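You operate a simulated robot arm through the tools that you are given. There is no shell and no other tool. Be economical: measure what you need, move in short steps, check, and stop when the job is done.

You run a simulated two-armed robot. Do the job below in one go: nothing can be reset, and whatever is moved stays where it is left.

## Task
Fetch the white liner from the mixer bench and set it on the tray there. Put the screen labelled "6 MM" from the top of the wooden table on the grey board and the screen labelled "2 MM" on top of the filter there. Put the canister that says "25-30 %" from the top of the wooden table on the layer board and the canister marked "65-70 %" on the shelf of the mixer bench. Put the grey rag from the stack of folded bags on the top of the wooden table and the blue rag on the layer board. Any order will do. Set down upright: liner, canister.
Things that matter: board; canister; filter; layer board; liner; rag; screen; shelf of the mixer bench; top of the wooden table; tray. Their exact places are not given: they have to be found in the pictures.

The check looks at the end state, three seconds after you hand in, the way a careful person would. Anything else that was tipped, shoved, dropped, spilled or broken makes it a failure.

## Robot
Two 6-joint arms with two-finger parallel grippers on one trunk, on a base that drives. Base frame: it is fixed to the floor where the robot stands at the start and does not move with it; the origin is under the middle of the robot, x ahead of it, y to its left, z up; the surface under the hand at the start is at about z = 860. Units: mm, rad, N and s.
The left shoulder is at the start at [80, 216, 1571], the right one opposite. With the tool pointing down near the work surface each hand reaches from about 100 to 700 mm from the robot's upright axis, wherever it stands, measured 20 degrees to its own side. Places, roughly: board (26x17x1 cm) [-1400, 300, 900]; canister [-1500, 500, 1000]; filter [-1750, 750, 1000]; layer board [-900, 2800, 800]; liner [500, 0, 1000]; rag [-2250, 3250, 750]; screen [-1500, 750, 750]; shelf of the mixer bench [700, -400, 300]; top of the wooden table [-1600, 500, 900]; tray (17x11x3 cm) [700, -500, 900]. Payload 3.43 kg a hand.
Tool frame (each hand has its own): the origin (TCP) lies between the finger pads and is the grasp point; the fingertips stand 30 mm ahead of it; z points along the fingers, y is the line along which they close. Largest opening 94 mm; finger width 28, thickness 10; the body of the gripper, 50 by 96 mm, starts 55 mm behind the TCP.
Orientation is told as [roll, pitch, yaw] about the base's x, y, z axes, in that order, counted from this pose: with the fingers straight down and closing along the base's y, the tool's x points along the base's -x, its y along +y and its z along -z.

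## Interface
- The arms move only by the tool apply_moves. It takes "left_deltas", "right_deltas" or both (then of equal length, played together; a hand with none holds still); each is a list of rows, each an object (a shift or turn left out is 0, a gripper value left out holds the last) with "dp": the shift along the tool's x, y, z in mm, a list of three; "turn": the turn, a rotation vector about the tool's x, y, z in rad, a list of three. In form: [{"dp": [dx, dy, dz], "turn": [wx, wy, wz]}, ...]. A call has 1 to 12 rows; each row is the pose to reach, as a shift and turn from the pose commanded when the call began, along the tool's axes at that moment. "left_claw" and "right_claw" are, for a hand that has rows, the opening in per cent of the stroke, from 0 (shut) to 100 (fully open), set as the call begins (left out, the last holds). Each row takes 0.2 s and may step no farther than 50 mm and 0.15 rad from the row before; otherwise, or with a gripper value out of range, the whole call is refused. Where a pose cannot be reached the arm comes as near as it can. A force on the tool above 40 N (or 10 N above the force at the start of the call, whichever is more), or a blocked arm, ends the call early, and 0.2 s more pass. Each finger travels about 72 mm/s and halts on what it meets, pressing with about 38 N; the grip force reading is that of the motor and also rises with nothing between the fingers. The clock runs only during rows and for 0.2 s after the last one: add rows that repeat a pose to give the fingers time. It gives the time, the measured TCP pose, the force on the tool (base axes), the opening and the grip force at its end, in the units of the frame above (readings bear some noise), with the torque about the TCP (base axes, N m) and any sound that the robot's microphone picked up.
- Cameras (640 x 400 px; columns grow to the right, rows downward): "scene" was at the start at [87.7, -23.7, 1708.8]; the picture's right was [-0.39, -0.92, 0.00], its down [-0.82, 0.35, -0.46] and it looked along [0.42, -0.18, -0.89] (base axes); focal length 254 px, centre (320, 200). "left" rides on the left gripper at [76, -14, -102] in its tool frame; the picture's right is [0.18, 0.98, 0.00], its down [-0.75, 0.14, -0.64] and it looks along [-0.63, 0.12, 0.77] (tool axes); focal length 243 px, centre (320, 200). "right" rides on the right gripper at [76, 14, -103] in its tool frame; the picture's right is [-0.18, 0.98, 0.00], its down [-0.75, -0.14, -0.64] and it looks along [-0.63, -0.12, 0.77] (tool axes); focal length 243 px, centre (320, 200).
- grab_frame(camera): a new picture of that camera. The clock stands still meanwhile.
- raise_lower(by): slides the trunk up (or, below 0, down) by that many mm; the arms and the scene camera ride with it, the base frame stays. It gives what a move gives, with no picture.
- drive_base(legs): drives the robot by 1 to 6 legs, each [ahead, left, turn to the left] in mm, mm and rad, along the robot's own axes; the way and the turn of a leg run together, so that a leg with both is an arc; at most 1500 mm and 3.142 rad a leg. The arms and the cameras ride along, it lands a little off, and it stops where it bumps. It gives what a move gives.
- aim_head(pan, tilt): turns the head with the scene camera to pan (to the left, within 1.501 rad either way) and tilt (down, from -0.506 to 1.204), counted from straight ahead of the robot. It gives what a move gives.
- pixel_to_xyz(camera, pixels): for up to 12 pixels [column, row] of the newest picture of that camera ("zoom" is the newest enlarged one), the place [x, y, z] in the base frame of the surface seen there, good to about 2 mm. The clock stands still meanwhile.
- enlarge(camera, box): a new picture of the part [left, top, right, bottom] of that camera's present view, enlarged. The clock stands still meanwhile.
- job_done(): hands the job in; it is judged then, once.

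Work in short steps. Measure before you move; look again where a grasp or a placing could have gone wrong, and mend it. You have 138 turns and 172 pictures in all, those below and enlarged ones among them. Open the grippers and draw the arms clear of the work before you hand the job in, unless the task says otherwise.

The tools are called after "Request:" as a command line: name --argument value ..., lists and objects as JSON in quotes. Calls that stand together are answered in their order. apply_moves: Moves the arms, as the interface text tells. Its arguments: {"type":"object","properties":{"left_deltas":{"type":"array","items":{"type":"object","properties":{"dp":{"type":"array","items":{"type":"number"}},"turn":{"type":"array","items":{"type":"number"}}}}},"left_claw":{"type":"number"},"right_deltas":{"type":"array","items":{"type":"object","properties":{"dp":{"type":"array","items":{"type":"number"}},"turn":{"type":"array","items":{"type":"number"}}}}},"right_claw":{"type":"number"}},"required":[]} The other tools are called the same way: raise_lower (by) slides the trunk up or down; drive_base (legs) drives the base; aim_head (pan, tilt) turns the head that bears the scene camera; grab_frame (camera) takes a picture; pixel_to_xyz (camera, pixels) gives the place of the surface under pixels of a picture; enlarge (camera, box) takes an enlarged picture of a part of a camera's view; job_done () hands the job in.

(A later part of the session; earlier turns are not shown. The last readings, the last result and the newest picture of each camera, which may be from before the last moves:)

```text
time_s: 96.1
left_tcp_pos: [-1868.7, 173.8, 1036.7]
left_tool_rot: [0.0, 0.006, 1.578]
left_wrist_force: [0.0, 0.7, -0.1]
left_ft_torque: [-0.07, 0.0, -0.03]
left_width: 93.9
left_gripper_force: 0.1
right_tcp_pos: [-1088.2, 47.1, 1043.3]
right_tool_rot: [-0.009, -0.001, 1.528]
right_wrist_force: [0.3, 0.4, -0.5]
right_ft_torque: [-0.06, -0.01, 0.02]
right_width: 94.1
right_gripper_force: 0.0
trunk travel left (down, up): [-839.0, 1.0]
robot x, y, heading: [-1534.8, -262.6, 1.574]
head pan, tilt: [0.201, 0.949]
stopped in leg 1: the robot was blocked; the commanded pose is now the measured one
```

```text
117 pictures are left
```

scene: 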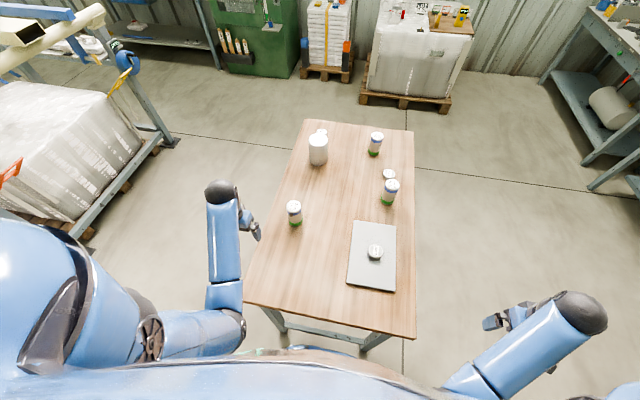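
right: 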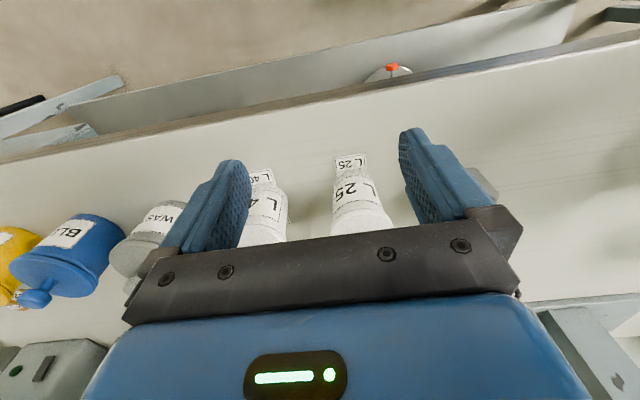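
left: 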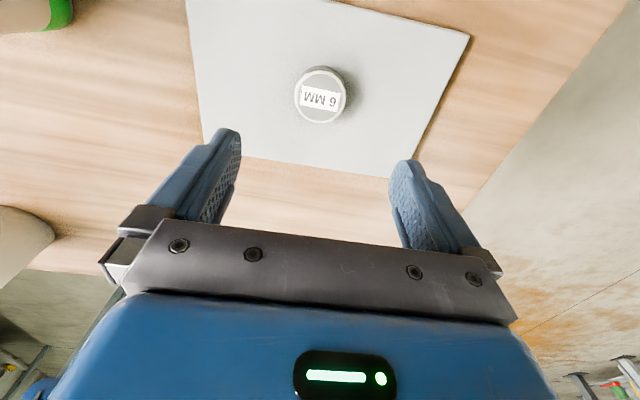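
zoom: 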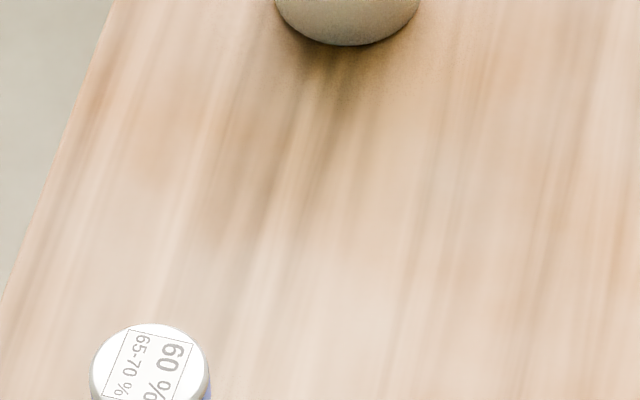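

The base was blocked at y≈-263; I back off 25 mm and check that nothing on the table moved.

Request:
drive_base --legs '[[-25, 0, 0]]'

Request:
enlarge --camera "scene" --box '[260, 180, 340, 230]'

Request:
pixel_to_xyz --camera "zoom" --pixels '[[280, 165], [230, 165], [335, 165], [285, 130], [285, 200], [285, 300], [320, 340]]'

Request:
grab_frame --camera "scene"

Request:
pixel_to_xyz --camera "scene" --pixels '[[375, 250], [318, 145], [376, 140], [391, 184], [247, 302], [415, 337], [413, 132], [306, 124]]'

```text
time_s: 96.9
left_tcp_pos: [-1868.6, 151.5, 1036.2]
left_tool_rot: [0.002, 0.007, 1.578]
left_wrist_force: [0.0, 0.6, 0.4]
left_ft_torque: [-0.07, 0.0, -0.04]
left_width: 93.9
left_gripper_force: 0.0
right_tcp_pos: [-1087.6, 23.4, 1040.6]
right_tool_rot: [-0.009, -0.001, 1.528]
right_wrist_force: [-0.5, -0.3, -0.1]
right_ft_torque: [-0.08, 0.01, -0.01]
right_width: 94.1
right_gripper_force: 0.0
trunk travel left (down, up): [-839.0, 1.0]
robot x, y, heading: [-1531.1, -289.8, 1.569]
head pan, tilt: [0.201, 0.949]
```

```text
8.00 times, centred on (300, 205) of scene
```

zoom: 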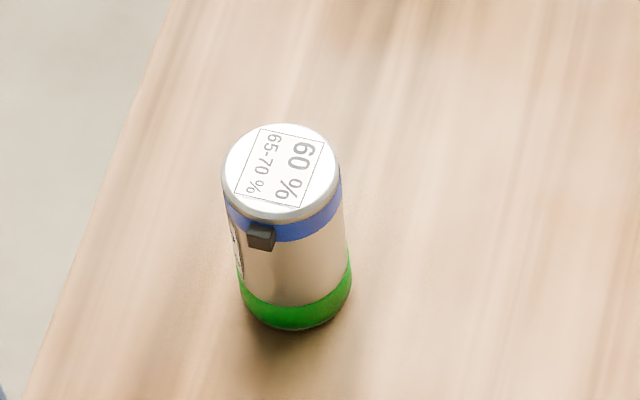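

```text
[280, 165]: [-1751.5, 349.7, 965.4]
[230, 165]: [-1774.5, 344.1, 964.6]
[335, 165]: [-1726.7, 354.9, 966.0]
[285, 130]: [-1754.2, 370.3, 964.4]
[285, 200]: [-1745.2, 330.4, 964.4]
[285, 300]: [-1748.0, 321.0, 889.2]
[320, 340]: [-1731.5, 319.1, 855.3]
```

```text
115 pictures are left
```

scene: 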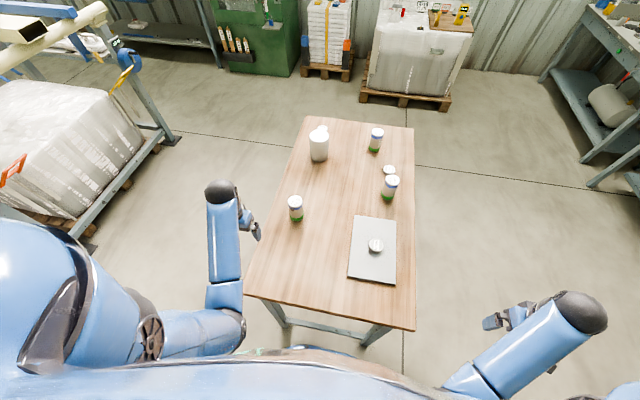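

```text
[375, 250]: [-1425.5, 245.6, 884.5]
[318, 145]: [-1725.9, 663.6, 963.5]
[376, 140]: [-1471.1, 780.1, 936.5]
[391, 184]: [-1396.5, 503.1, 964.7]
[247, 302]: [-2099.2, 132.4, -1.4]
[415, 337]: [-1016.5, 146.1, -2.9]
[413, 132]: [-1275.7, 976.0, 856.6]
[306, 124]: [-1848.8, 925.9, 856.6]
```

Nothing moved. Canister centre (-1750,349.5), top z 965. I bring the left hand above it at the present height, then will lower with the trunk.

Request:
apply_moves --left_deltas '[{"dp": [-39, -24, 0]}, {"dp": [-79, -48, 0]}, {"dp": [-118, -72, 0]}, {"dp": [-158, -96, 0]}, {"dp": [-197, -120, 0]}, {"dp": [-197, -120, 0]}]'

Request:
grab_frame --camera "left"

Request:
enlarge --camera "scene" --box '[260, 160, 356, 220]'

```text
time_s: 98.3
left_tcp_pos: [-1748.7, 344.6, 1038.6]
left_tool_rot: [0.001, -0.002, 1.578]
left_wrist_force: [-0.6, -0.5, 0.2]
left_ft_torque: [-0.03, 0.03, 0.01]
left_width: 94.2
left_gripper_force: 0.0
right_tcp_pos: [-1088.9, 19.9, 1042.6]
right_tool_rot: [-0.008, -0.008, 1.529]
right_wrist_force: [1.6, 0.0, -0.3]
right_ft_torque: [0.02, 0.02, 0.01]
right_width: 94.0
right_gripper_force: 0.0
trunk travel left (down, up): [-839.0, 1.0]
robot x, y, heading: [-1528.6, -290.8, 1.571]
head pan, tilt: [0.201, 0.949]
```

```text
114 pictures are left
```

left: 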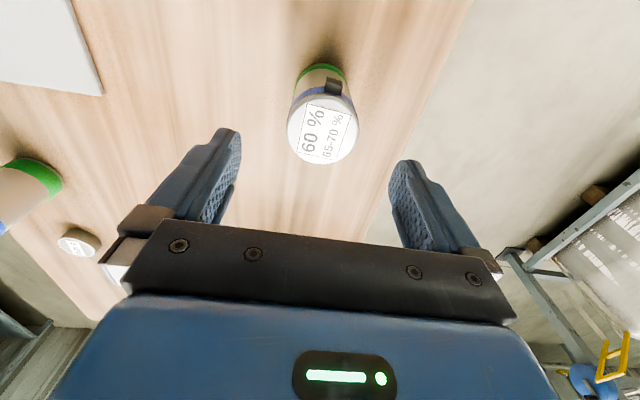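

```text
6.67 times, centred on (308, 190) of scene
```

zoom: 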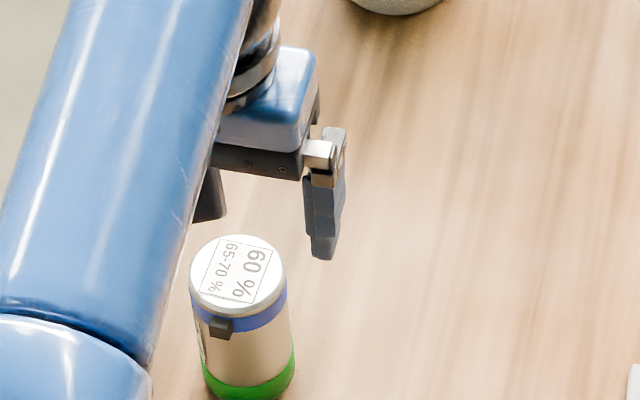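

Request:
pixel_to_xyz --camera "left" --pixels '[[322, 130], [292, 130], [354, 130], [322, 160], [322, 105], [334, 86]]'

```text
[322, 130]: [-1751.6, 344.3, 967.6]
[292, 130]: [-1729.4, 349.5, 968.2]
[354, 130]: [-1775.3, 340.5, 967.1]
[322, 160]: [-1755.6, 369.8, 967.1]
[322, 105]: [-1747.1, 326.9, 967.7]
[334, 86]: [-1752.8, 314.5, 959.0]
```

Canister centre (-1752,347). Small correction, then lower the trunk 112 mm around it.

Request:
apply_moves --left_deltas '[{"dp": [-3, 3, 0]}, {"dp": [-3, 3, 0]}]'

Request:
raise_lower --by -112

Request:
grab_frame --camera "left"

```text
time_s: 98.9
left_tcp_pos: [-1753.0, 348.2, 1038.8]
left_tool_rot: [0.001, 0.001, 1.575]
left_wrist_force: [0.4, 0.8, 0.3]
left_ft_torque: [0.0, 0.0, 0.02]
left_width: 94.0
left_gripper_force: 0.1
right_tcp_pos: [-1088.5, 18.2, 1043.0]
right_tool_rot: [-0.009, -0.008, 1.528]
right_wrist_force: [-0.5, 0.4, -0.6]
right_ft_torque: [0.01, -0.02, 0.01]
right_width: 94.0
right_gripper_force: 0.1
trunk travel left (down, up): [-839.0, 1.0]
robot x, y, heading: [-1528.7, -290.0, 1.573]
head pan, tilt: [0.201, 0.949]
```

```text
time_s: 100.3
left_tcp_pos: [-1751.4, 346.9, 926.4]
left_tool_rot: [0.003, 0.001, 1.577]
left_wrist_force: [-0.3, 0.5, -0.3]
left_ft_torque: [-0.02, 0.0, -0.02]
left_width: 94.1
left_gripper_force: 0.0
right_tcp_pos: [-1089.0, 16.9, 931.6]
right_tool_rot: [-0.008, -0.008, 1.529]
right_wrist_force: [0.7, -0.2, 0.1]
right_ft_torque: [0.0, -0.01, 0.02]
right_width: 94.2
right_gripper_force: 0.1
trunk travel left (down, up): [-727.0, 113.0]
robot x, y, heading: [-1529.9, -290.5, 1.571]
head pan, tilt: [0.201, 0.949]
```

```text
112 pictures are left
```

left: 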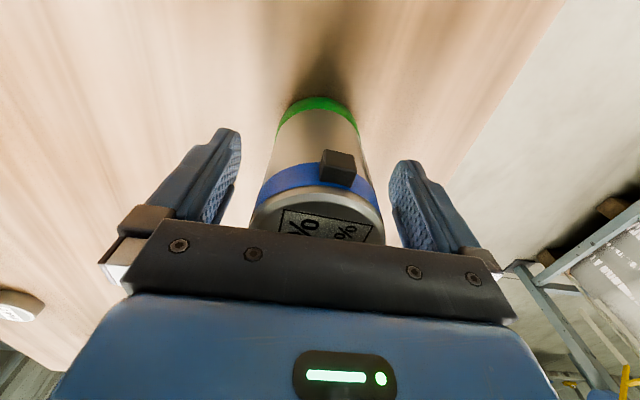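

The canister is between the fingers. I close, then raise the trunk.

Request:
apply_moves --left_claw 0 --left_deltas '[{}, {}, {}, {}]'

Request:
raise_lower --by 112

Request:
grab_frame --camera "left"

```text
time_s: 101.3
left_tcp_pos: [-1751.3, 345.4, 927.7]
left_tool_rot: [0.003, 0.0, 1.576]
left_wrist_force: [1.1, 1.4, 0.3]
left_ft_torque: [0.0, -0.07, 0.01]
left_width: 55.9
left_gripper_force: 38.3
right_tcp_pos: [-1088.6, 18.4, 932.1]
right_tool_rot: [-0.009, -0.007, 1.527]
right_wrist_force: [0.1, -0.7, -0.5]
right_ft_torque: [0.0, 0.03, 0.01]
right_width: 94.0
right_gripper_force: 0.1
trunk travel left (down, up): [-727.0, 113.0]
robot x, y, heading: [-1529.8, -286.1, 1.573]
head pan, tilt: [0.201, 0.949]
```

```text
time_s: 102.8
left_tcp_pos: [-1752.2, 345.8, 1039.3]
left_tool_rot: [0.0, 0.0, 1.578]
left_wrist_force: [0.1, 0.2, -2.6]
left_ft_torque: [-0.01, 0.02, 0.03]
left_width: 55.8
left_gripper_force: 37.7
right_tcp_pos: [-1089.4, 18.0, 1043.6]
right_tool_rot: [-0.009, -0.006, 1.529]
right_wrist_force: [0.6, 0.2, -0.3]
right_ft_torque: [0.0, 0.0, 0.0]
right_width: 94.0
right_gripper_force: 0.2
trunk travel left (down, up): [-839.0, 1.0]
robot x, y, heading: [-1531.9, -291.0, 1.572]
head pan, tilt: [0.201, 0.949]
```

```text
111 pictures are left
```

left: 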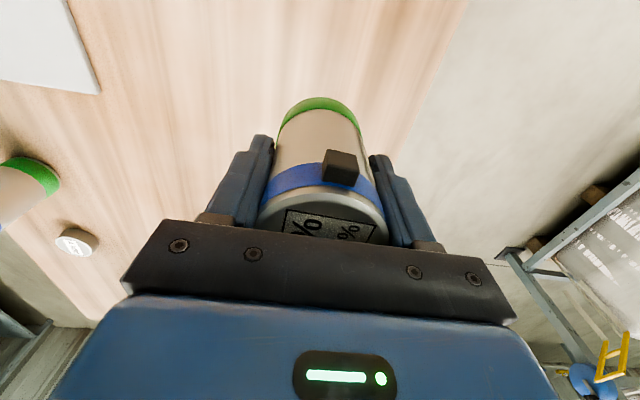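

Held. I retract the hand, then drive back, turn right and head to the mixer bench, stopping short to look at the shelf.

Request:
apply_moves --left_deltas '[{"dp": [48, 0, 0]}, {"dp": [96, 0, 0]}, {"dp": [144, 0, 0]}, {"dp": [192, 0, 0]}, {"dp": [240, 0, 0]}, {"dp": [285, 0, 0]}, {"dp": [285, 0, 0]}]'

Request:
drive_base --legs '[[-300, 0, 0], [0, 0, -1.572], [900, 0, 0]]'

Request:
aim_head --pan 0.1 --tilt 0.65

Request:
grab_frame --camera "scene"

```text
time_s: 104.4
left_tcp_pos: [-1749.2, 63.3, 1038.4]
left_tool_rot: [0.001, 0.0, 1.578]
left_wrist_force: [0.7, 1.0, -1.4]
left_ft_torque: [-0.02, -0.01, 0.03]
left_width: 55.8
left_gripper_force: 38.0
right_tcp_pos: [-1088.6, 17.8, 1043.3]
right_tool_rot: [-0.009, -0.006, 1.528]
right_wrist_force: [-0.2, -0.3, 0.0]
right_ft_torque: [0.01, 0.01, 0.01]
right_width: 94.0
right_gripper_force: 0.1
trunk travel left (down, up): [-839.0, 1.0]
robot x, y, heading: [-1533.7, -288.4, 1.576]
head pan, tilt: [0.201, 0.949]
```

```text
time_s: 114.6
left_tcp_pos: [-279.1, -366.5, 1039.2]
left_tool_rot: [-0.001, -0.001, 0.009]
left_wrist_force: [-0.3, 0.1, -1.4]
left_ft_torque: [0.02, -0.01, 0.0]
left_width: 55.8
left_gripper_force: 38.3
right_tcp_pos: [-323.4, -1026.5, 1043.7]
right_tool_rot: [-0.009, -0.009, -0.041]
right_wrist_force: [-1.4, 0.5, -0.5]
right_ft_torque: [-0.02, -0.02, 0.0]
right_width: 93.9
right_gripper_force: 0.1
trunk travel left (down, up): [-839.0, 1.0]
robot x, y, heading: [-626.8, -584.7, 0.004]
head pan, tilt: [0.201, 0.949]
```

```text
time_s: 115.4
left_tcp_pos: [-277.4, -365.7, 1039.2]
left_tool_rot: [0.0, 0.002, 0.008]
left_wrist_force: [-0.6, 0.3, -2.3]
left_ft_torque: [0.0, 0.01, 0.01]
left_width: 56.0
left_gripper_force: 38.2
right_tcp_pos: [-321.8, -1026.3, 1043.1]
right_tool_rot: [-0.008, -0.006, -0.041]
right_wrist_force: [-0.6, -0.1, 0.7]
right_ft_torque: [0.01, 0.0, -0.01]
right_width: 94.1
right_gripper_force: 0.1
trunk travel left (down, up): [-839.0, 1.0]
robot x, y, heading: [-630.6, -588.5, 0.002]
head pan, tilt: [0.099, 0.649]
```

```text
110 pictures are left
```

scene: 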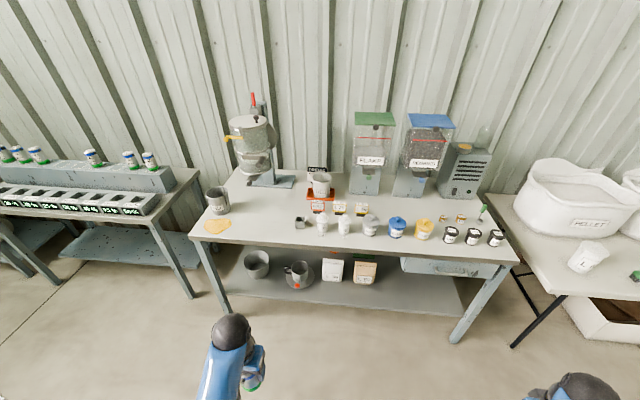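

The shelf shows a pot (257,265), jug (297,272), two boxes (333,268), (365,268); free area right of (385,285). I measure.

Request:
enlarge --camera "scene" --box '[210, 220, 530, 340]'

Request:
pixel_to_xyz --camera "scene" --pixels '[[410, 295], [390, 285], [440, 300], [460, 312], [320, 295], [320, 302], [410, 305], [430, 262], [450, 275], [275, 290], [400, 255], [275, 260]]'

Request:
pixel_to_xyz --camera "scene" --pixels '[[257, 265], [297, 280], [333, 280], [365, 280], [333, 262], [365, 262], [320, 250], [320, 240], [345, 255], [470, 330], [505, 290], [215, 300]]'

```text
2.00 times, centred on (370, 280) of scene
```

zoom: 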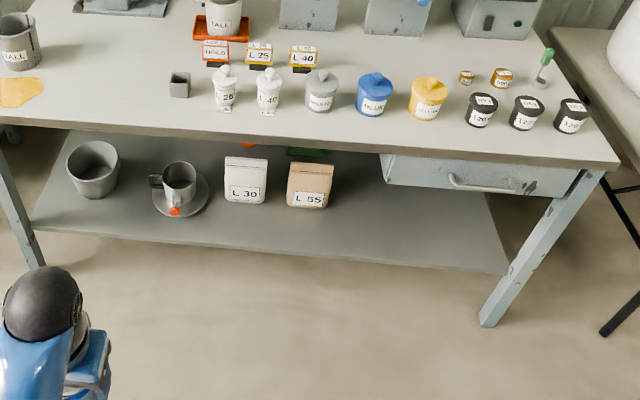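

```text
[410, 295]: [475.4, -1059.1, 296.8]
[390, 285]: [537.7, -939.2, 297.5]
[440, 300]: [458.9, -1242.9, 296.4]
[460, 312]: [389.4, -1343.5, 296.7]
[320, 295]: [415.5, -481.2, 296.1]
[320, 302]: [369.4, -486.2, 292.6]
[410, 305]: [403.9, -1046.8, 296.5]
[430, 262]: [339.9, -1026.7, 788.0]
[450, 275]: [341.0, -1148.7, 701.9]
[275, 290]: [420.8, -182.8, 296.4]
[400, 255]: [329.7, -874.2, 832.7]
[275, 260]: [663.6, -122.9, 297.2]
```

```text
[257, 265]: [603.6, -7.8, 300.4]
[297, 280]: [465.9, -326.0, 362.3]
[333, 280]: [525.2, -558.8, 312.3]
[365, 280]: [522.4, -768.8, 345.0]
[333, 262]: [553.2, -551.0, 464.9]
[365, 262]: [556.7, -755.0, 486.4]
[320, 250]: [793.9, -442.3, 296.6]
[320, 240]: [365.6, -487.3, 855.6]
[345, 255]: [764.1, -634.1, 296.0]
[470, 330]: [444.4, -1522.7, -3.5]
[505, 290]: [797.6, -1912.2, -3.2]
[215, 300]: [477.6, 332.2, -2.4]
```

Shelf z≈296.5, front edge x≈370; I'll set the canister at (435,-660) in front of the gap between boxes. I extend the hand, shift right, and lower the trunk while still away from the bench.

Request:
apply_moves --left_deltas '[{"dp": [-46, 0, 0]}, {"dp": [-92, 0, 0]}, {"dp": [-138, 0, 0]}, {"dp": [-184, 0, 0]}, {"dp": [-230, 0, 0]}, {"dp": [-277, 0, 0]}, {"dp": [-277, 0, 0]}]'

Request:
drive_base --legs '[[0, -290, 0]]'

Request:
raise_lower --by -655

Request:
aim_head --pan 0.3 --tilt 0.3

Request:
grab_frame --camera "scene"

```text
time_s: 117.0
left_tcp_pos: [-0.3, -364.4, 1037.3]
left_tool_rot: [0.001, -0.001, 0.009]
left_wrist_force: [0.0, 0.6, -2.4]
left_ft_torque: [0.03, 0.02, 0.0]
left_width: 56.0
left_gripper_force: 37.4
right_tcp_pos: [-322.2, -1025.7, 1043.9]
right_tool_rot: [-0.01, -0.007, -0.04]
right_wrist_force: [-0.3, 0.1, 0.5]
right_ft_torque: [0.03, -0.02, -0.02]
right_width: 94.1
right_gripper_force: 0.0
trunk travel left (down, up): [-839.0, 1.0]
robot x, y, heading: [-626.8, -586.5, 0.002]
head pan, tilt: [0.099, 0.649]
```

```text
time_s: 119.0
left_tcp_pos: [1.8, -652.3, 1035.4]
left_tool_rot: [-0.003, 0.001, 0.005]
left_wrist_force: [-0.6, -0.3, -2.2]
left_ft_torque: [-0.03, 0.03, 0.02]
left_width: 55.9
left_gripper_force: 37.6
right_tcp_pos: [-323.1, -1312.9, 1045.1]
right_tool_rot: [-0.011, -0.007, -0.044]
right_wrist_force: [-1.2, -0.2, 0.0]
right_ft_torque: [-0.03, -0.02, 0.01]
right_width: 94.1
right_gripper_force: 0.1
trunk travel left (down, up): [-839.0, 1.0]
robot x, y, heading: [-628.8, -870.8, 0.0]
head pan, tilt: [0.099, 0.649]
```

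```text
refused: -655 is not a number from -400 to 400
```

```text
time_s: 119.8
left_tcp_pos: [1.4, -656.5, 1036.3]
left_tool_rot: [0.001, 0.0, 0.003]
left_wrist_force: [-0.1, 0.5, -1.1]
left_ft_torque: [-0.01, 0.02, 0.01]
left_width: 56.0
left_gripper_force: 38.5
right_tcp_pos: [-323.3, -1316.6, 1043.2]
right_tool_rot: [-0.009, -0.006, -0.047]
right_wrist_force: [0.4, -0.2, -0.4]
right_ft_torque: [-0.03, -0.01, 0.03]
right_width: 94.2
right_gripper_force: 0.0
trunk travel left (down, up): [-839.0, 1.0]
robot x, y, heading: [-630.3, -872.0, 0.003]
head pan, tilt: [0.3, 0.3]
```

```text
108 pictures are left
```

scene: 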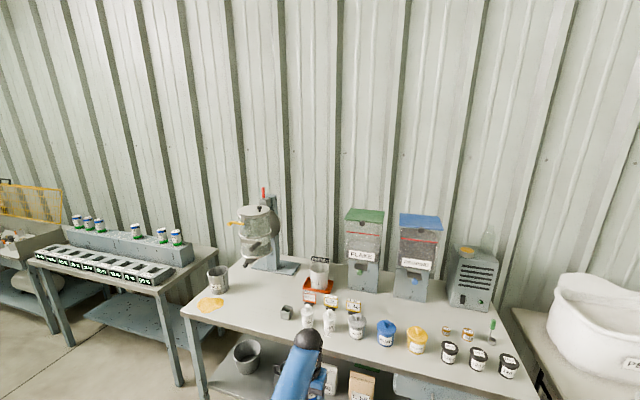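

The trunk takes at most 400 at a time; I lower in two goes (total 655).

Request:
raise_lower --by -400

Request:
raise_lower --by -255

Request:
aim_head --pan 0.3 --tilt 0.5

Request:
grab_frame --camera "scene"

```text
time_s: 123.7
left_tcp_pos: [1.3, -657.1, 636.8]
left_tool_rot: [0.004, -0.001, 0.005]
left_wrist_force: [-0.6, 0.2, -2.0]
left_ft_torque: [-0.04, 0.01, 0.01]
left_width: 55.7
left_gripper_force: 37.7
right_tcp_pos: [-323.5, -1316.2, 643.0]
right_tool_rot: [-0.01, -0.007, -0.045]
right_wrist_force: [-0.3, 0.2, 0.4]
right_ft_torque: [0.0, 0.01, -0.06]
right_width: 94.1
right_gripper_force: 0.1
trunk travel left (down, up): [-439.0, 401.0]
robot x, y, heading: [-625.9, -871.0, -0.0]
head pan, tilt: [0.3, 0.3]
```

```text
time_s: 126.3
left_tcp_pos: [1.7, -655.8, 382.2]
left_tool_rot: [0.002, 0.001, 0.004]
left_wrist_force: [-0.2, -0.4, -2.6]
left_ft_torque: [-0.01, -0.01, -0.01]
left_width: 55.6
left_gripper_force: 37.8
right_tcp_pos: [-322.7, -1316.3, 388.4]
right_tool_rot: [-0.01, -0.008, -0.046]
right_wrist_force: [0.2, -0.2, -0.4]
right_ft_torque: [-0.04, 0.02, 0.03]
right_width: 93.9
right_gripper_force: 0.1
trunk travel left (down, up): [-184.0, 656.0]
robot x, y, heading: [-626.8, -871.2, -0.003]
head pan, tilt: [0.3, 0.3]
```

```text
time_s: 127.0
left_tcp_pos: [0.3, -655.6, 381.7]
left_tool_rot: [0.001, 0.001, 0.003]
left_wrist_force: [0.4, 0.1, -2.9]
left_ft_torque: [-0.01, 0.0, 0.02]
left_width: 55.8
left_gripper_force: 38.4
right_tcp_pos: [-323.9, -1315.7, 388.0]
right_tool_rot: [-0.011, -0.005, -0.047]
right_wrist_force: [-0.8, -0.6, -0.1]
right_ft_torque: [0.01, 0.01, 0.03]
right_width: 94.0
right_gripper_force: 0.0
trunk travel left (down, up): [-184.0, 656.0]
robot x, y, heading: [-626.6, -874.3, 0.002]
head pan, tilt: [0.3, 0.499]
```

```text
107 pictures are left
```

scene: 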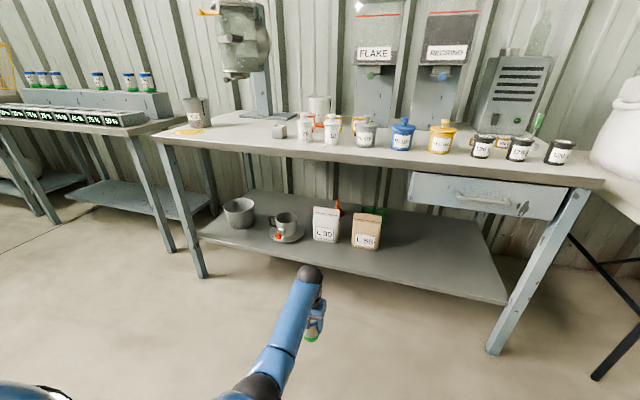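

Now I measure the arm's height profile and the bench's underside.

Request:
pixel_to_xyz --camera "scene" --pixels '[[308, 270], [305, 285], [298, 305], [285, 335], [270, 365], [255, 385], [240, 397], [330, 163], [330, 168], [330, 158], [350, 245], [345, 268]]'

Request:
enlarge --camera "scene" --box '[240, 140, 400, 260]'

```text
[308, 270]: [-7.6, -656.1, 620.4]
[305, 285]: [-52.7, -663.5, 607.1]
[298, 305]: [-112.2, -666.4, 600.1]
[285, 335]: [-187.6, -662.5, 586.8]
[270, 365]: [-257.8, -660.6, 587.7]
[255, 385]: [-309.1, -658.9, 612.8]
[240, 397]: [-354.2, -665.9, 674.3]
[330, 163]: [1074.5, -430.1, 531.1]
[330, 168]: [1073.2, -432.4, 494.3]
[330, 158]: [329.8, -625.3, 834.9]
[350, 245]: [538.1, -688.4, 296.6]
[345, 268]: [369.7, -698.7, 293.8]
```

```text
3.33 times, centred on (320, 200) of scene
```

zoom: 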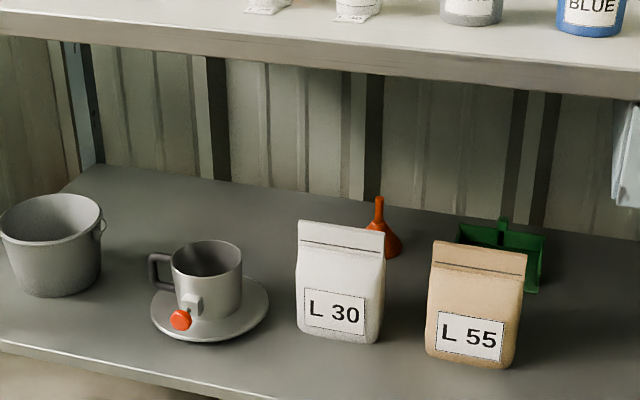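

The forearm is at z≈600–620, well under the bench edge (≈833). I drive 435 mm ahead so the canister comes over the shelf at (435,-656).

Request:
drive_base --legs '[[300, 0, 0]]'

Request:
drive_base --legs '[[137, 0, 0]]'

Request:
grab_frame --camera "left"

Request:
grab_frame --camera "scene"

```text
time_s: 129.1
left_tcp_pos: [303.3, -655.7, 381.5]
left_tool_rot: [0.001, 0.001, 0.006]
left_wrist_force: [0.1, -0.4, -1.5]
left_ft_torque: [-0.01, 0.02, -0.02]
left_width: 55.6
left_gripper_force: 37.8
right_tcp_pos: [-21.0, -1315.2, 387.3]
right_tool_rot: [-0.007, -0.007, -0.044]
right_wrist_force: [-0.5, -0.2, -0.1]
right_ft_torque: [-0.01, 0.0, 0.02]
right_width: 93.9
right_gripper_force: 0.0
trunk travel left (down, up): [-184.0, 656.0]
robot x, y, heading: [-323.0, -872.8, -0.003]
head pan, tilt: [0.3, 0.499]
```

```text
time_s: 130.4
left_tcp_pos: [439.1, -655.6, 380.4]
left_tool_rot: [0.002, 0.002, 0.006]
left_wrist_force: [0.8, -0.3, -1.6]
left_ft_torque: [0.01, 0.03, -0.02]
left_width: 55.8
left_gripper_force: 38.3
right_tcp_pos: [115.0, -1315.8, 387.9]
right_tool_rot: [-0.009, -0.005, -0.044]
right_wrist_force: [-0.3, -0.9, -0.9]
right_ft_torque: [0.0, 0.03, 0.0]
right_width: 94.2
right_gripper_force: 0.0
trunk travel left (down, up): [-184.0, 656.0]
robot x, y, heading: [-188.3, -871.3, -0.001]
head pan, tilt: [0.3, 0.499]
```

```text
105 pictures are left
```

left: 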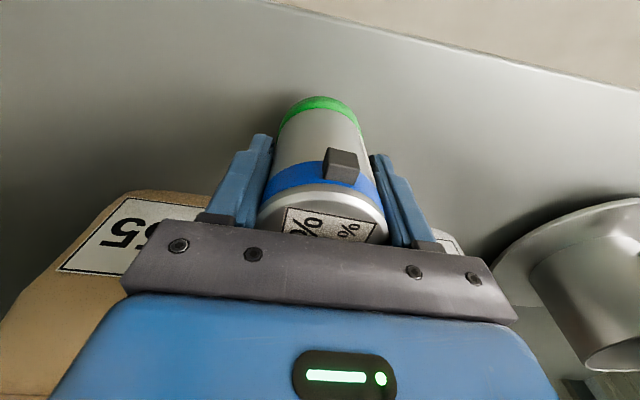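

```text
104 pictures are left
```

scene: 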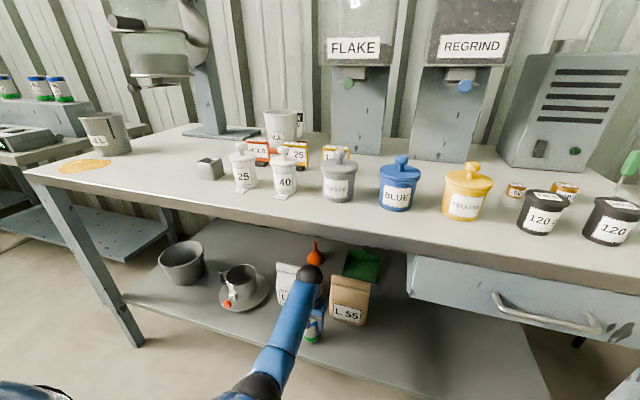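

It is over the shelf, bags behind. I lower ~13.5 mm to the shelf.

Request:
apply_moves --left_deltas '[{"dp": [0, 0, 8]}, {"dp": [0, 0, 12]}, {"dp": [0, 0, 14]}, {"dp": [0, 0, 14]}]'

Request:
grab_frame --camera "left"

```text
time_s: 131.4
left_tcp_pos: [440.8, -654.9, 367.8]
left_tool_rot: [0.001, 0.002, 0.005]
left_wrist_force: [-0.1, 0.4, -0.8]
left_ft_torque: [-0.06, 0.03, -0.05]
left_width: 55.7
left_gripper_force: 37.7
right_tcp_pos: [114.9, -1315.7, 387.1]
right_tool_rot: [-0.007, -0.007, -0.043]
right_wrist_force: [-0.4, -0.1, -0.1]
right_ft_torque: [-0.01, 0.06, -0.01]
right_width: 93.8
right_gripper_force: 0.0
trunk travel left (down, up): [-184.0, 656.0]
robot x, y, heading: [-189.8, -872.6, -0.001]
head pan, tilt: [0.3, 0.499]
```

```text
103 pictures are left
```

left: 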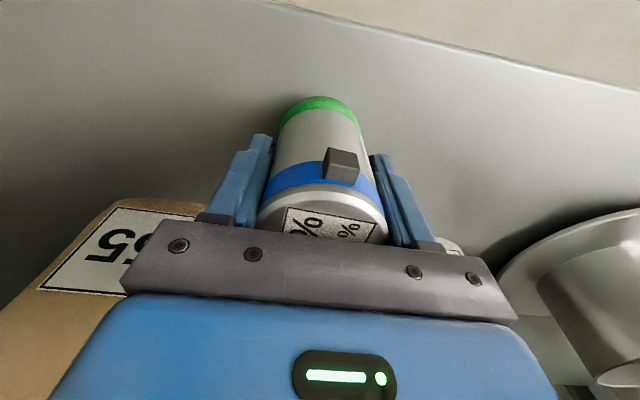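

Weight is almost off. I go 2 mm further, then open.

Request:
apply_moves --left_deltas '[{"dp": [0, 0, 2.5]}, {"dp": [0, 0, 2.5]}]'

Request:
apply_moves --left_claw 100 --left_deltas '[{}, {}, {}, {}, {"dp": [0, 0, -40]}, {"dp": [0, 0, -80]}, {"dp": [0, 0, -95]}, {"dp": [0, 0, -95]}]'

Request:
grab_frame --camera "left"

```text
time_s: 132.0
left_tcp_pos: [439.8, -656.6, 366.6]
left_tool_rot: [0.001, -0.004, 0.004]
left_wrist_force: [-3.8, 1.4, 15.2]
left_ft_torque: [-0.1, 0.63, -0.07]
left_width: 55.7
left_gripper_force: 38.1
right_tcp_pos: [114.1, -1316.3, 389.1]
right_tool_rot: [-0.007, -0.009, -0.044]
right_wrist_force: [0.6, -0.1, 0.3]
right_ft_torque: [0.0, -0.02, 0.0]
right_width: 93.9
right_gripper_force: 0.0
trunk travel left (down, up): [-184.0, 656.0]
robot x, y, heading: [-192.5, -873.9, -0.004]
head pan, tilt: [0.3, 0.499]
```

```text
time_s: 133.8
left_tcp_pos: [440.7, -656.2, 461.9]
left_tool_rot: [0.002, 0.0, 0.006]
left_wrist_force: [-0.4, -0.4, 0.0]
left_ft_torque: [-0.01, 0.02, -0.01]
left_width: 93.9
left_gripper_force: 0.2
right_tcp_pos: [115.5, -1316.5, 388.3]
right_tool_rot: [-0.01, -0.008, -0.043]
right_wrist_force: [0.5, 0.4, 0.3]
right_ft_torque: [0.0, 0.0, 0.05]
right_width: 93.7
right_gripper_force: 0.1
trunk travel left (down, up): [-184.0, 656.0]
robot x, y, heading: [-187.4, -876.7, 0.001]
head pan, tilt: [0.3, 0.499]
```

```text
102 pictures are left
```

left: 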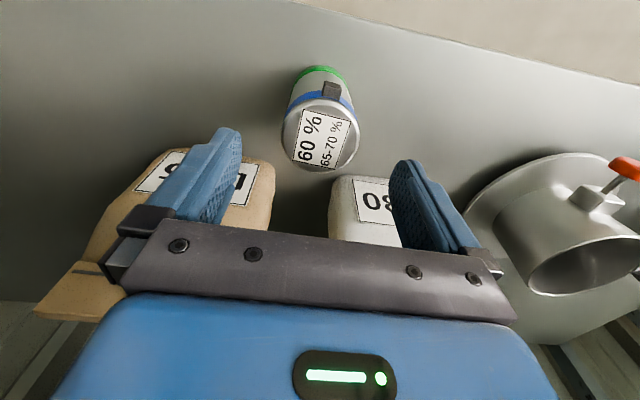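

The canister stands upright on the shelf. I back out, raise the trunk, retract the arm, and drive toward the table's +y end.

Request:
drive_base --legs '[[-520, 0, 0]]'

Request:
raise_lower --by 400

Request:
raise_lower --by 255

Request:
apply_moves --left_deltas '[{"dp": [30, 0, 40]}, {"dp": [60, 0, 80]}, {"dp": [106, 0, 90]}, {"dp": [152, 0, 90]}, {"dp": [198, 0, 90]}, {"dp": [244, 0, 90]}, {"dp": [280, 0, 90]}, {"dp": [280, 0, 90]}]'

Request:
drive_base --legs '[[0, 0, -1.571], [-1400, 0, 0], [-850, 0, 0]]'

Request:
aim_head --pan -0.9 --tilt 0.6

Request:
grab_frame --camera "scene"

```text
time_s: 136.8
left_tcp_pos: [-82.4, -655.4, 463.8]
left_tool_rot: [0.002, 0.002, 0.006]
left_wrist_force: [0.6, 0.3, -0.9]
left_ft_torque: [0.01, -0.03, 0.01]
left_width: 94.0
left_gripper_force: 0.1
right_tcp_pos: [-407.3, -1314.5, 389.3]
right_tool_rot: [-0.01, -0.007, -0.042]
right_wrist_force: [0.3, 0.1, 0.8]
right_ft_torque: [-0.04, -0.03, -0.01]
right_width: 94.0
right_gripper_force: 0.1
trunk travel left (down, up): [-184.0, 656.0]
robot x, y, heading: [-710.9, -879.3, 0.004]
head pan, tilt: [0.3, 0.499]
```

```text
time_s: 140.6
left_tcp_pos: [-81.8, -654.3, 863.5]
left_tool_rot: [0.001, 0.0, 0.007]
left_wrist_force: [-0.1, 0.1, -0.4]
left_ft_torque: [0.0, 0.0, 0.02]
left_width: 94.1
left_gripper_force: 0.1
right_tcp_pos: [-406.8, -1315.4, 788.5]
right_tool_rot: [-0.009, -0.009, -0.042]
right_wrist_force: [-0.4, -0.6, -0.1]
right_ft_torque: [-0.01, 0.03, -0.01]
right_width: 94.0
right_gripper_force: 0.1
trunk travel left (down, up): [-584.0, 256.0]
robot x, y, heading: [-712.0, -873.1, 0.001]
head pan, tilt: [0.3, 0.499]
```

```text
time_s: 143.2
left_tcp_pos: [-82.4, -654.6, 1117.7]
left_tool_rot: [0.002, -0.001, 0.006]
left_wrist_force: [-0.1, 0.2, 0.2]
left_ft_torque: [-0.01, -0.02, 0.01]
left_width: 94.1
left_gripper_force: 0.0
right_tcp_pos: [-406.6, -1316.2, 1041.8]
right_tool_rot: [-0.008, -0.007, -0.042]
right_wrist_force: [0.1, 0.1, 0.3]
right_ft_torque: [0.01, 0.01, 0.01]
right_width: 93.8
right_gripper_force: 0.0
trunk travel left (down, up): [-839.0, 1.0]
robot x, y, heading: [-713.1, -874.2, 0.0]
head pan, tilt: [0.3, 0.499]
```

```text
time_s: 145.1
left_tcp_pos: [-361.5, -658.5, 1024.6]
left_tool_rot: [0.003, -0.001, 0.006]
left_wrist_force: [0.3, -0.1, 0.5]
left_ft_torque: [-0.03, -0.02, 0.01]
left_width: 93.9
left_gripper_force: 0.1
right_tcp_pos: [-406.3, -1315.6, 1042.1]
right_tool_rot: [-0.009, -0.007, -0.042]
right_wrist_force: [0.4, -0.3, -0.2]
right_ft_torque: [-0.03, -0.04, -0.05]
right_width: 94.0
right_gripper_force: 0.1
trunk travel left (down, up): [-839.0, 1.0]
robot x, y, heading: [-712.3, -876.4, 0.001]
head pan, tilt: [0.3, 0.499]
```

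```text
time_s: 160.1
left_tcp_pos: [-455.1, 1025.7, 1024.7]
left_tool_rot: [0.001, 0.002, -1.586]
left_wrist_force: [0.5, -0.3, 0.2]
left_ft_torque: [0.03, -0.02, -0.04]
left_width: 94.0
left_gripper_force: 0.1
right_tcp_pos: [-1113.0, 1086.3, 1043.2]
right_tool_rot: [-0.009, -0.007, -1.635]
right_wrist_force: [0.1, 0.6, -0.3]
right_ft_torque: [0.04, 0.02, 0.05]
right_width: 94.0
right_gripper_force: 0.0
trunk travel left (down, up): [-839.0, 1.0]
robot x, y, heading: [-661.8, 1379.9, -1.589]
head pan, tilt: [0.3, 0.499]
```

```text
time_s: 161.4
left_tcp_pos: [-455.7, 1027.4, 1024.8]
left_tool_rot: [0.003, -0.001, -1.587]
left_wrist_force: [0.0, 0.1, -0.3]
left_ft_torque: [-0.01, 0.0, 0.01]
left_width: 94.0
left_gripper_force: 0.0
right_tcp_pos: [-1112.6, 1088.0, 1043.6]
right_tool_rot: [-0.008, -0.007, -1.635]
right_wrist_force: [-0.5, 0.5, -0.6]
right_ft_torque: [0.02, -0.04, 0.03]
right_width: 94.3
right_gripper_force: 0.0
trunk travel left (down, up): [-839.0, 1.0]
robot x, y, heading: [-664.5, 1376.7, -1.593]
head pan, tilt: [-0.901, 0.6]
```

```text
101 pictures are left
```

scene: 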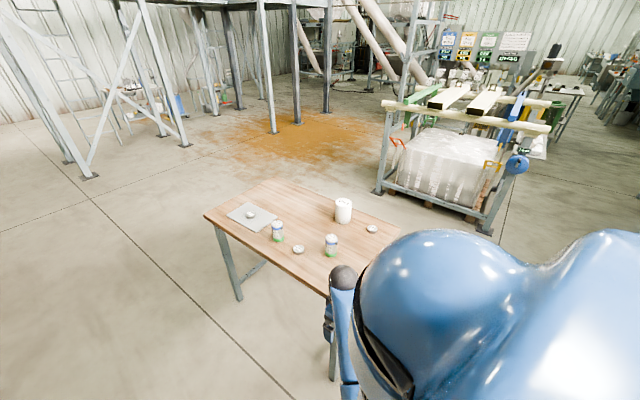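

I move right 940 mm to stand at the +y end, and look at the table.

Request:
drive_base --legs '[[0, -940, 0.02], [85, 0, 0]]'

Request:
aim_head --pan 0 --tilt 1.0

Request:
grab_frame --camera "scene"

```text
time_s: 167.0
left_tcp_pos: [-1378.6, 965.4, 1028.1]
left_tool_rot: [0.0, -0.008, -1.555]
left_wrist_force: [0.3, 0.6, -1.1]
left_ft_torque: [-0.07, -0.01, 0.0]
left_width: 94.4
left_gripper_force: 0.0
right_tcp_pos: [-2036.8, 1006.1, 1045.9]
right_tool_rot: [-0.008, -0.014, -1.603]
right_wrist_force: [-0.1, 0.8, -0.3]
right_ft_torque: [-0.05, 0.04, 0.0]
right_width: 93.9
right_gripper_force: 0.0
trunk travel left (down, up): [-839.0, 1.0]
robot x, y, heading: [-1599.9, 1304.8, -1.568]
head pan, tilt: [-0.901, 0.6]
```

```text
time_s: 168.2
left_tcp_pos: [-1379.6, 957.7, 1026.3]
left_tool_rot: [0.002, 0.001, -1.555]
left_wrist_force: [0.0, -0.3, -0.1]
left_ft_torque: [0.01, 0.0, 0.01]
left_width: 93.8
left_gripper_force: 0.1
right_tcp_pos: [-2037.6, 997.1, 1042.9]
right_tool_rot: [-0.009, -0.007, -1.604]
right_wrist_force: [0.4, -0.3, -0.5]
right_ft_torque: [0.0, 0.0, 0.01]
right_width: 94.0
right_gripper_force: 0.0
trunk travel left (down, up): [-839.0, 1.0]
robot x, y, heading: [-1596.4, 1304.0, -1.554]
head pan, tilt: [0.0, 1.0]
```

```text
100 pictures are left
```

scene: 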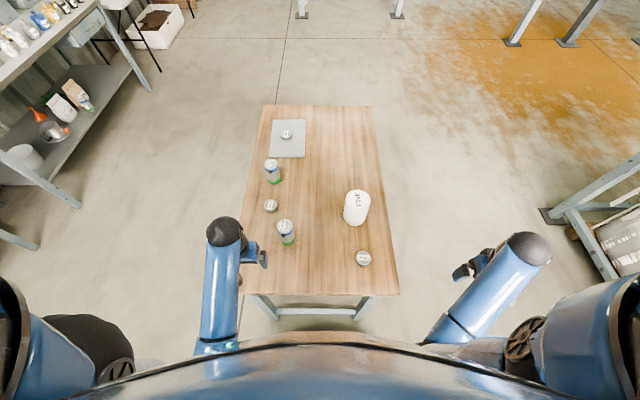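

I measure the 2 MM screen, filter top, and 25-30 % canister.

Request:
enlarge --camera "scene" --box '[320, 180, 416, 280]'

Request:
pixel_to_xyz --camera "zoom" --pixels '[[288, 302], [260, 302], [315, 302], [288, 285], [288, 325], [247, 70], [200, 70], [294, 70], [247, 50], [247, 95], [247, 110]]'

Request:
enlarge --camera "scene" --box '[250, 200, 330, 250]'

Request:
pixel_to_xyz --camera "zoom" --pixels '[[285, 190], [225, 190], [345, 190], [285, 165], [285, 220], [310, 350]]'

```text
4.00 times, centred on (368, 230) of scene
```

zoom: 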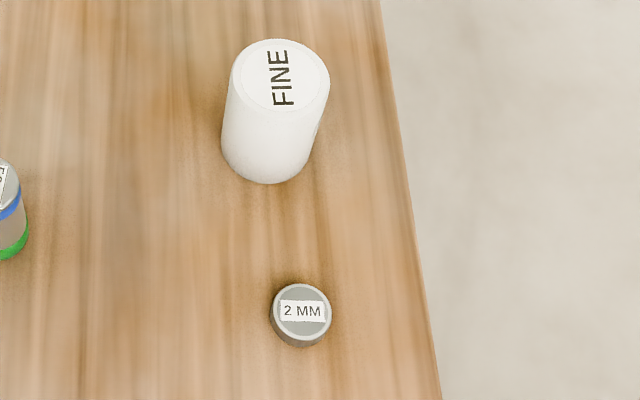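

```text
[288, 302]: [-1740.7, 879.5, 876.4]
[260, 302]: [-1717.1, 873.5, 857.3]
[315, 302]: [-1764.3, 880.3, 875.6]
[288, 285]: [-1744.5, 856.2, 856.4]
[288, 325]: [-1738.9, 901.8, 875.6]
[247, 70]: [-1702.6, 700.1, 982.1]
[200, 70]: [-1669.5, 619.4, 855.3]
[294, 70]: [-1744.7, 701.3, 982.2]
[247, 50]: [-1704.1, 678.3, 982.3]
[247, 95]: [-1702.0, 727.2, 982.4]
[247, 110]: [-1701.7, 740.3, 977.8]
```

```text
8.00 times, centred on (290, 225) of scene
```

zoom: 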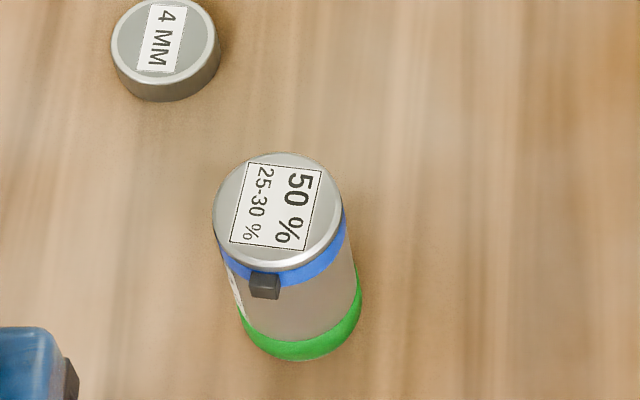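

```text
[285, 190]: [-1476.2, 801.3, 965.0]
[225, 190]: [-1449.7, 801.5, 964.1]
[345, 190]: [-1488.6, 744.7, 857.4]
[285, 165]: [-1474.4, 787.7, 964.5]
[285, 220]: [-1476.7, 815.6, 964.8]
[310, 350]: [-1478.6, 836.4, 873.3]
```

2 MM screen at (-1752,886); filter top centre (-1732,705.5), z 982. I bring the right hand above the screen.

Request:
apply_moves --right_deltas '[{"dp": [-15, 42, 0]}, {"dp": [-30, 84, 0]}, {"dp": [-45, 126, 0]}, {"dp": [-60, 168, 0]}, {"dp": [-74, 210, 0]}, {"dp": [-88, 252, 0]}, {"dp": [-101.5, 289, 0]}, {"dp": [-101.5, 289, 40]}, {"dp": [-101.5, 289, 80]}, {"dp": [-101.5, 289, 105]}, {"dp": [-101.5, 289, 105]}]'

Request:
grab_frame --camera "right"

Request:
pixel_to_xyz --camera "right" --pixels '[[310, 130], [290, 130], [350, 130], [320, 110], [320, 150]]'

```text
time_s: 170.6
left_tcp_pos: [-1378.3, 958.0, 1025.0]
left_tool_rot: [0.001, 0.003, -1.556]
left_wrist_force: [-0.2, -0.6, -0.4]
left_ft_torque: [0.0, -0.01, -0.01]
left_width: 94.1
left_gripper_force: 0.0
right_tcp_pos: [-1752.4, 884.5, 938.1]
right_tool_rot: [-0.008, -0.007, -1.603]
right_wrist_force: [-0.2, -0.5, -1.3]
right_ft_torque: [0.0, 0.01, 0.01]
right_width: 94.2
right_gripper_force: 0.0
trunk travel left (down, up): [-839.0, 1.0]
robot x, y, heading: [-1599.0, 1306.1, -1.557]
head pan, tilt: [0.0, 1.0]
```

```text
97 pictures are left
```

right: 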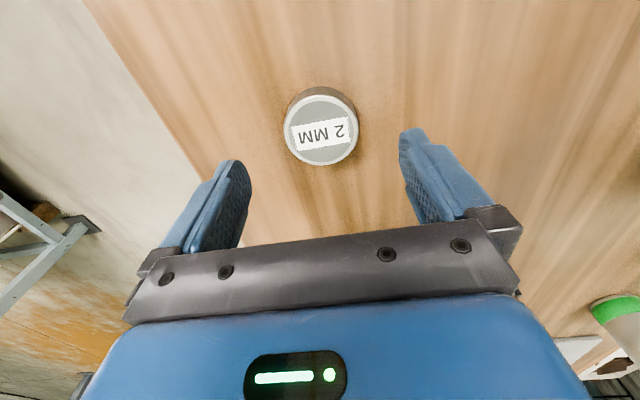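

```text
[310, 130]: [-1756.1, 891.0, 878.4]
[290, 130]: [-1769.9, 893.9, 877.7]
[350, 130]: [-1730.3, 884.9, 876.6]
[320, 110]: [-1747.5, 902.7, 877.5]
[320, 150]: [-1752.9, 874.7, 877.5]
```

Screen centre (-1749.5,889). I correct and descend to z≈891, grip and lift.

Request:
apply_moves --right_deltas '[{"dp": [4, 3, 20]}, {"dp": [4, 3, 47]}, {"dp": [4, 3, 47]}]'

Request:
apply_moves --right_claw 0 --right_deltas '[{}, {}, {}, {}]'

Request:
apply_moves --right_deltas '[{"dp": [0, 0, -45]}, {"dp": [0, 0, -90]}, {"dp": [0, 0, -135]}, {"dp": [0, 0, -165]}, {"dp": [0, 0, -165]}]'

Request:
grab_frame --camera "right"

```text
time_s: 171.4
left_tcp_pos: [-1379.3, 959.7, 1025.9]
left_tool_rot: [0.003, 0.0, -1.555]
left_wrist_force: [0.1, -1.3, 0.1]
left_ft_torque: [0.02, 0.02, 0.01]
left_width: 93.9
left_gripper_force: 0.2
right_tcp_pos: [-1751.2, 888.3, 890.4]
right_tool_rot: [-0.007, -0.009, -1.605]
right_wrist_force: [-1.2, 5.1, 19.8]
right_ft_torque: [0.41, -1.0, 0.11]
right_width: 93.6
right_gripper_force: 0.1
trunk travel left (down, up): [-839.0, 1.0]
robot x, y, heading: [-1600.4, 1305.2, -1.563]
head pan, tilt: [0.0, 1.0]
```

```text
time_s: 172.4
left_tcp_pos: [-1377.6, 958.5, 1025.6]
left_tool_rot: [0.0, 0.0, -1.556]
left_wrist_force: [0.1, 0.5, 0.3]
left_ft_torque: [0.0, 0.0, 0.02]
left_width: 94.1
left_gripper_force: 0.0
right_tcp_pos: [-1748.6, 888.7, 891.2]
right_tool_rot: [-0.011, -0.009, -1.606]
right_wrist_force: [11.6, -2.7, 21.6]
right_ft_torque: [0.19, -1.09, -0.25]
right_width: 52.4
right_gripper_force: 37.6
trunk travel left (down, up): [-839.0, 1.0]
robot x, y, heading: [-1597.5, 1308.8, -1.563]
head pan, tilt: [0.0, 1.0]
```

```text
time_s: 173.6
left_tcp_pos: [-1378.5, 958.8, 1026.1]
left_tool_rot: [0.001, 0.001, -1.555]
left_wrist_force: [0.6, 0.5, -0.8]
left_ft_torque: [0.01, 0.0, 0.0]
left_width: 94.1
left_gripper_force: 0.0
right_tcp_pos: [-1750.1, 890.1, 1042.9]
right_tool_rot: [-0.007, -0.009, -1.604]
right_wrist_force: [-0.2, -0.8, -1.0]
right_ft_torque: [-0.01, -0.02, 0.03]
right_width: 52.3
right_gripper_force: 37.6
right hand out of reach, approached as far as the arm can: row 4, 5
trunk travel left (down, up): [-839.0, 1.0]
robot x, y, heading: [-1600.9, 1307.5, -1.564]
head pan, tilt: [0.0, 1.0]
```

```text
96 pictures are left
```

right: 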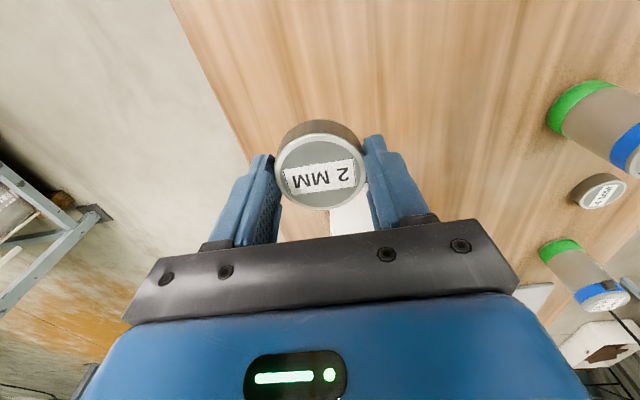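

Held. I carry it over the filter top.

Request:
apply_moves --right_deltas '[{"dp": [-37, 5, 0]}, {"dp": [-74, 10, 0]}, {"dp": [-111, 15, 0]}, {"dp": [-148, 20, 0]}, {"dp": [-184, 24, 0]}, {"dp": [-184, 24, 0]}]'

Request:
grab_frame --camera "right"

Request:
enlarge --camera "scene" --box '[310, 160, 406, 220]'

```text
time_s: 175.0
left_tcp_pos: [-1378.0, 957.2, 1026.0]
left_tool_rot: [0.002, 0.003, -1.556]
left_wrist_force: [-0.4, -0.2, -0.5]
left_ft_torque: [0.0, -0.01, -0.02]
left_width: 94.2
left_gripper_force: 0.1
right_tcp_pos: [-1731.8, 704.0, 1044.8]
right_tool_rot: [-0.009, -0.008, -1.603]
right_wrist_force: [-0.1, 1.0, -0.9]
right_ft_torque: [0.03, 0.0, -0.01]
right_width: 52.5
right_gripper_force: 37.3
trunk travel left (down, up): [-839.0, 1.0]
robot x, y, heading: [-1596.5, 1307.8, -1.559]
head pan, tilt: [0.0, 1.0]
```

```text
95 pictures are left
```

right: 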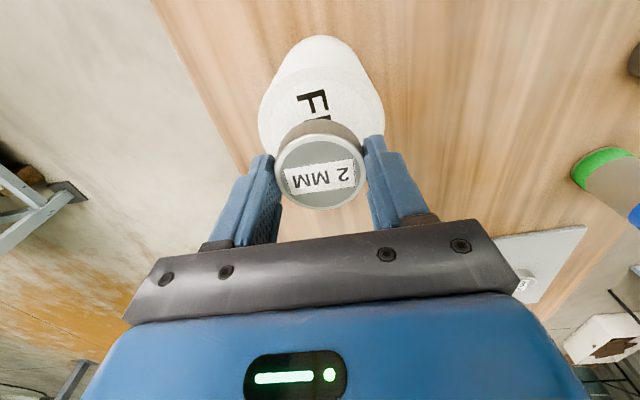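

```text
6.67 times, centred on (358, 190) of scene
```

zoom: 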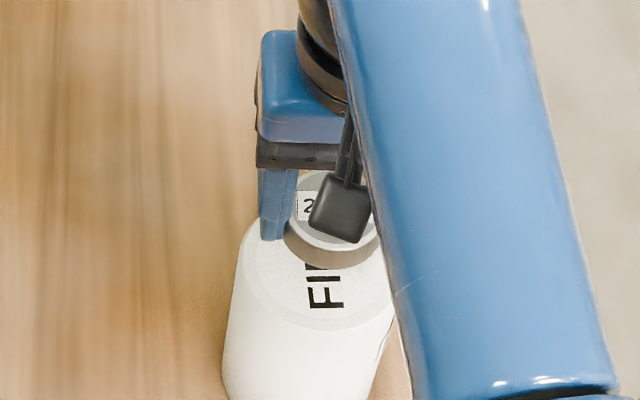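

Request:
pixel_to_xyz --camera "right" --pixels '[[265, 125], [375, 120], [320, 75], [290, 85], [355, 85], [320, 68], [265, 105], [378, 105], [320, 90]]'

```text
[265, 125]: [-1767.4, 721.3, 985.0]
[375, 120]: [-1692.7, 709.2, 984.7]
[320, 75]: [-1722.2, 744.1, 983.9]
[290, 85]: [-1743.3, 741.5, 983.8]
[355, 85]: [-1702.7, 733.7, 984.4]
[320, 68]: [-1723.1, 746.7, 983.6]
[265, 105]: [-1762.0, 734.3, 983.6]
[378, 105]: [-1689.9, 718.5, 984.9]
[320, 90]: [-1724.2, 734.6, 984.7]
```

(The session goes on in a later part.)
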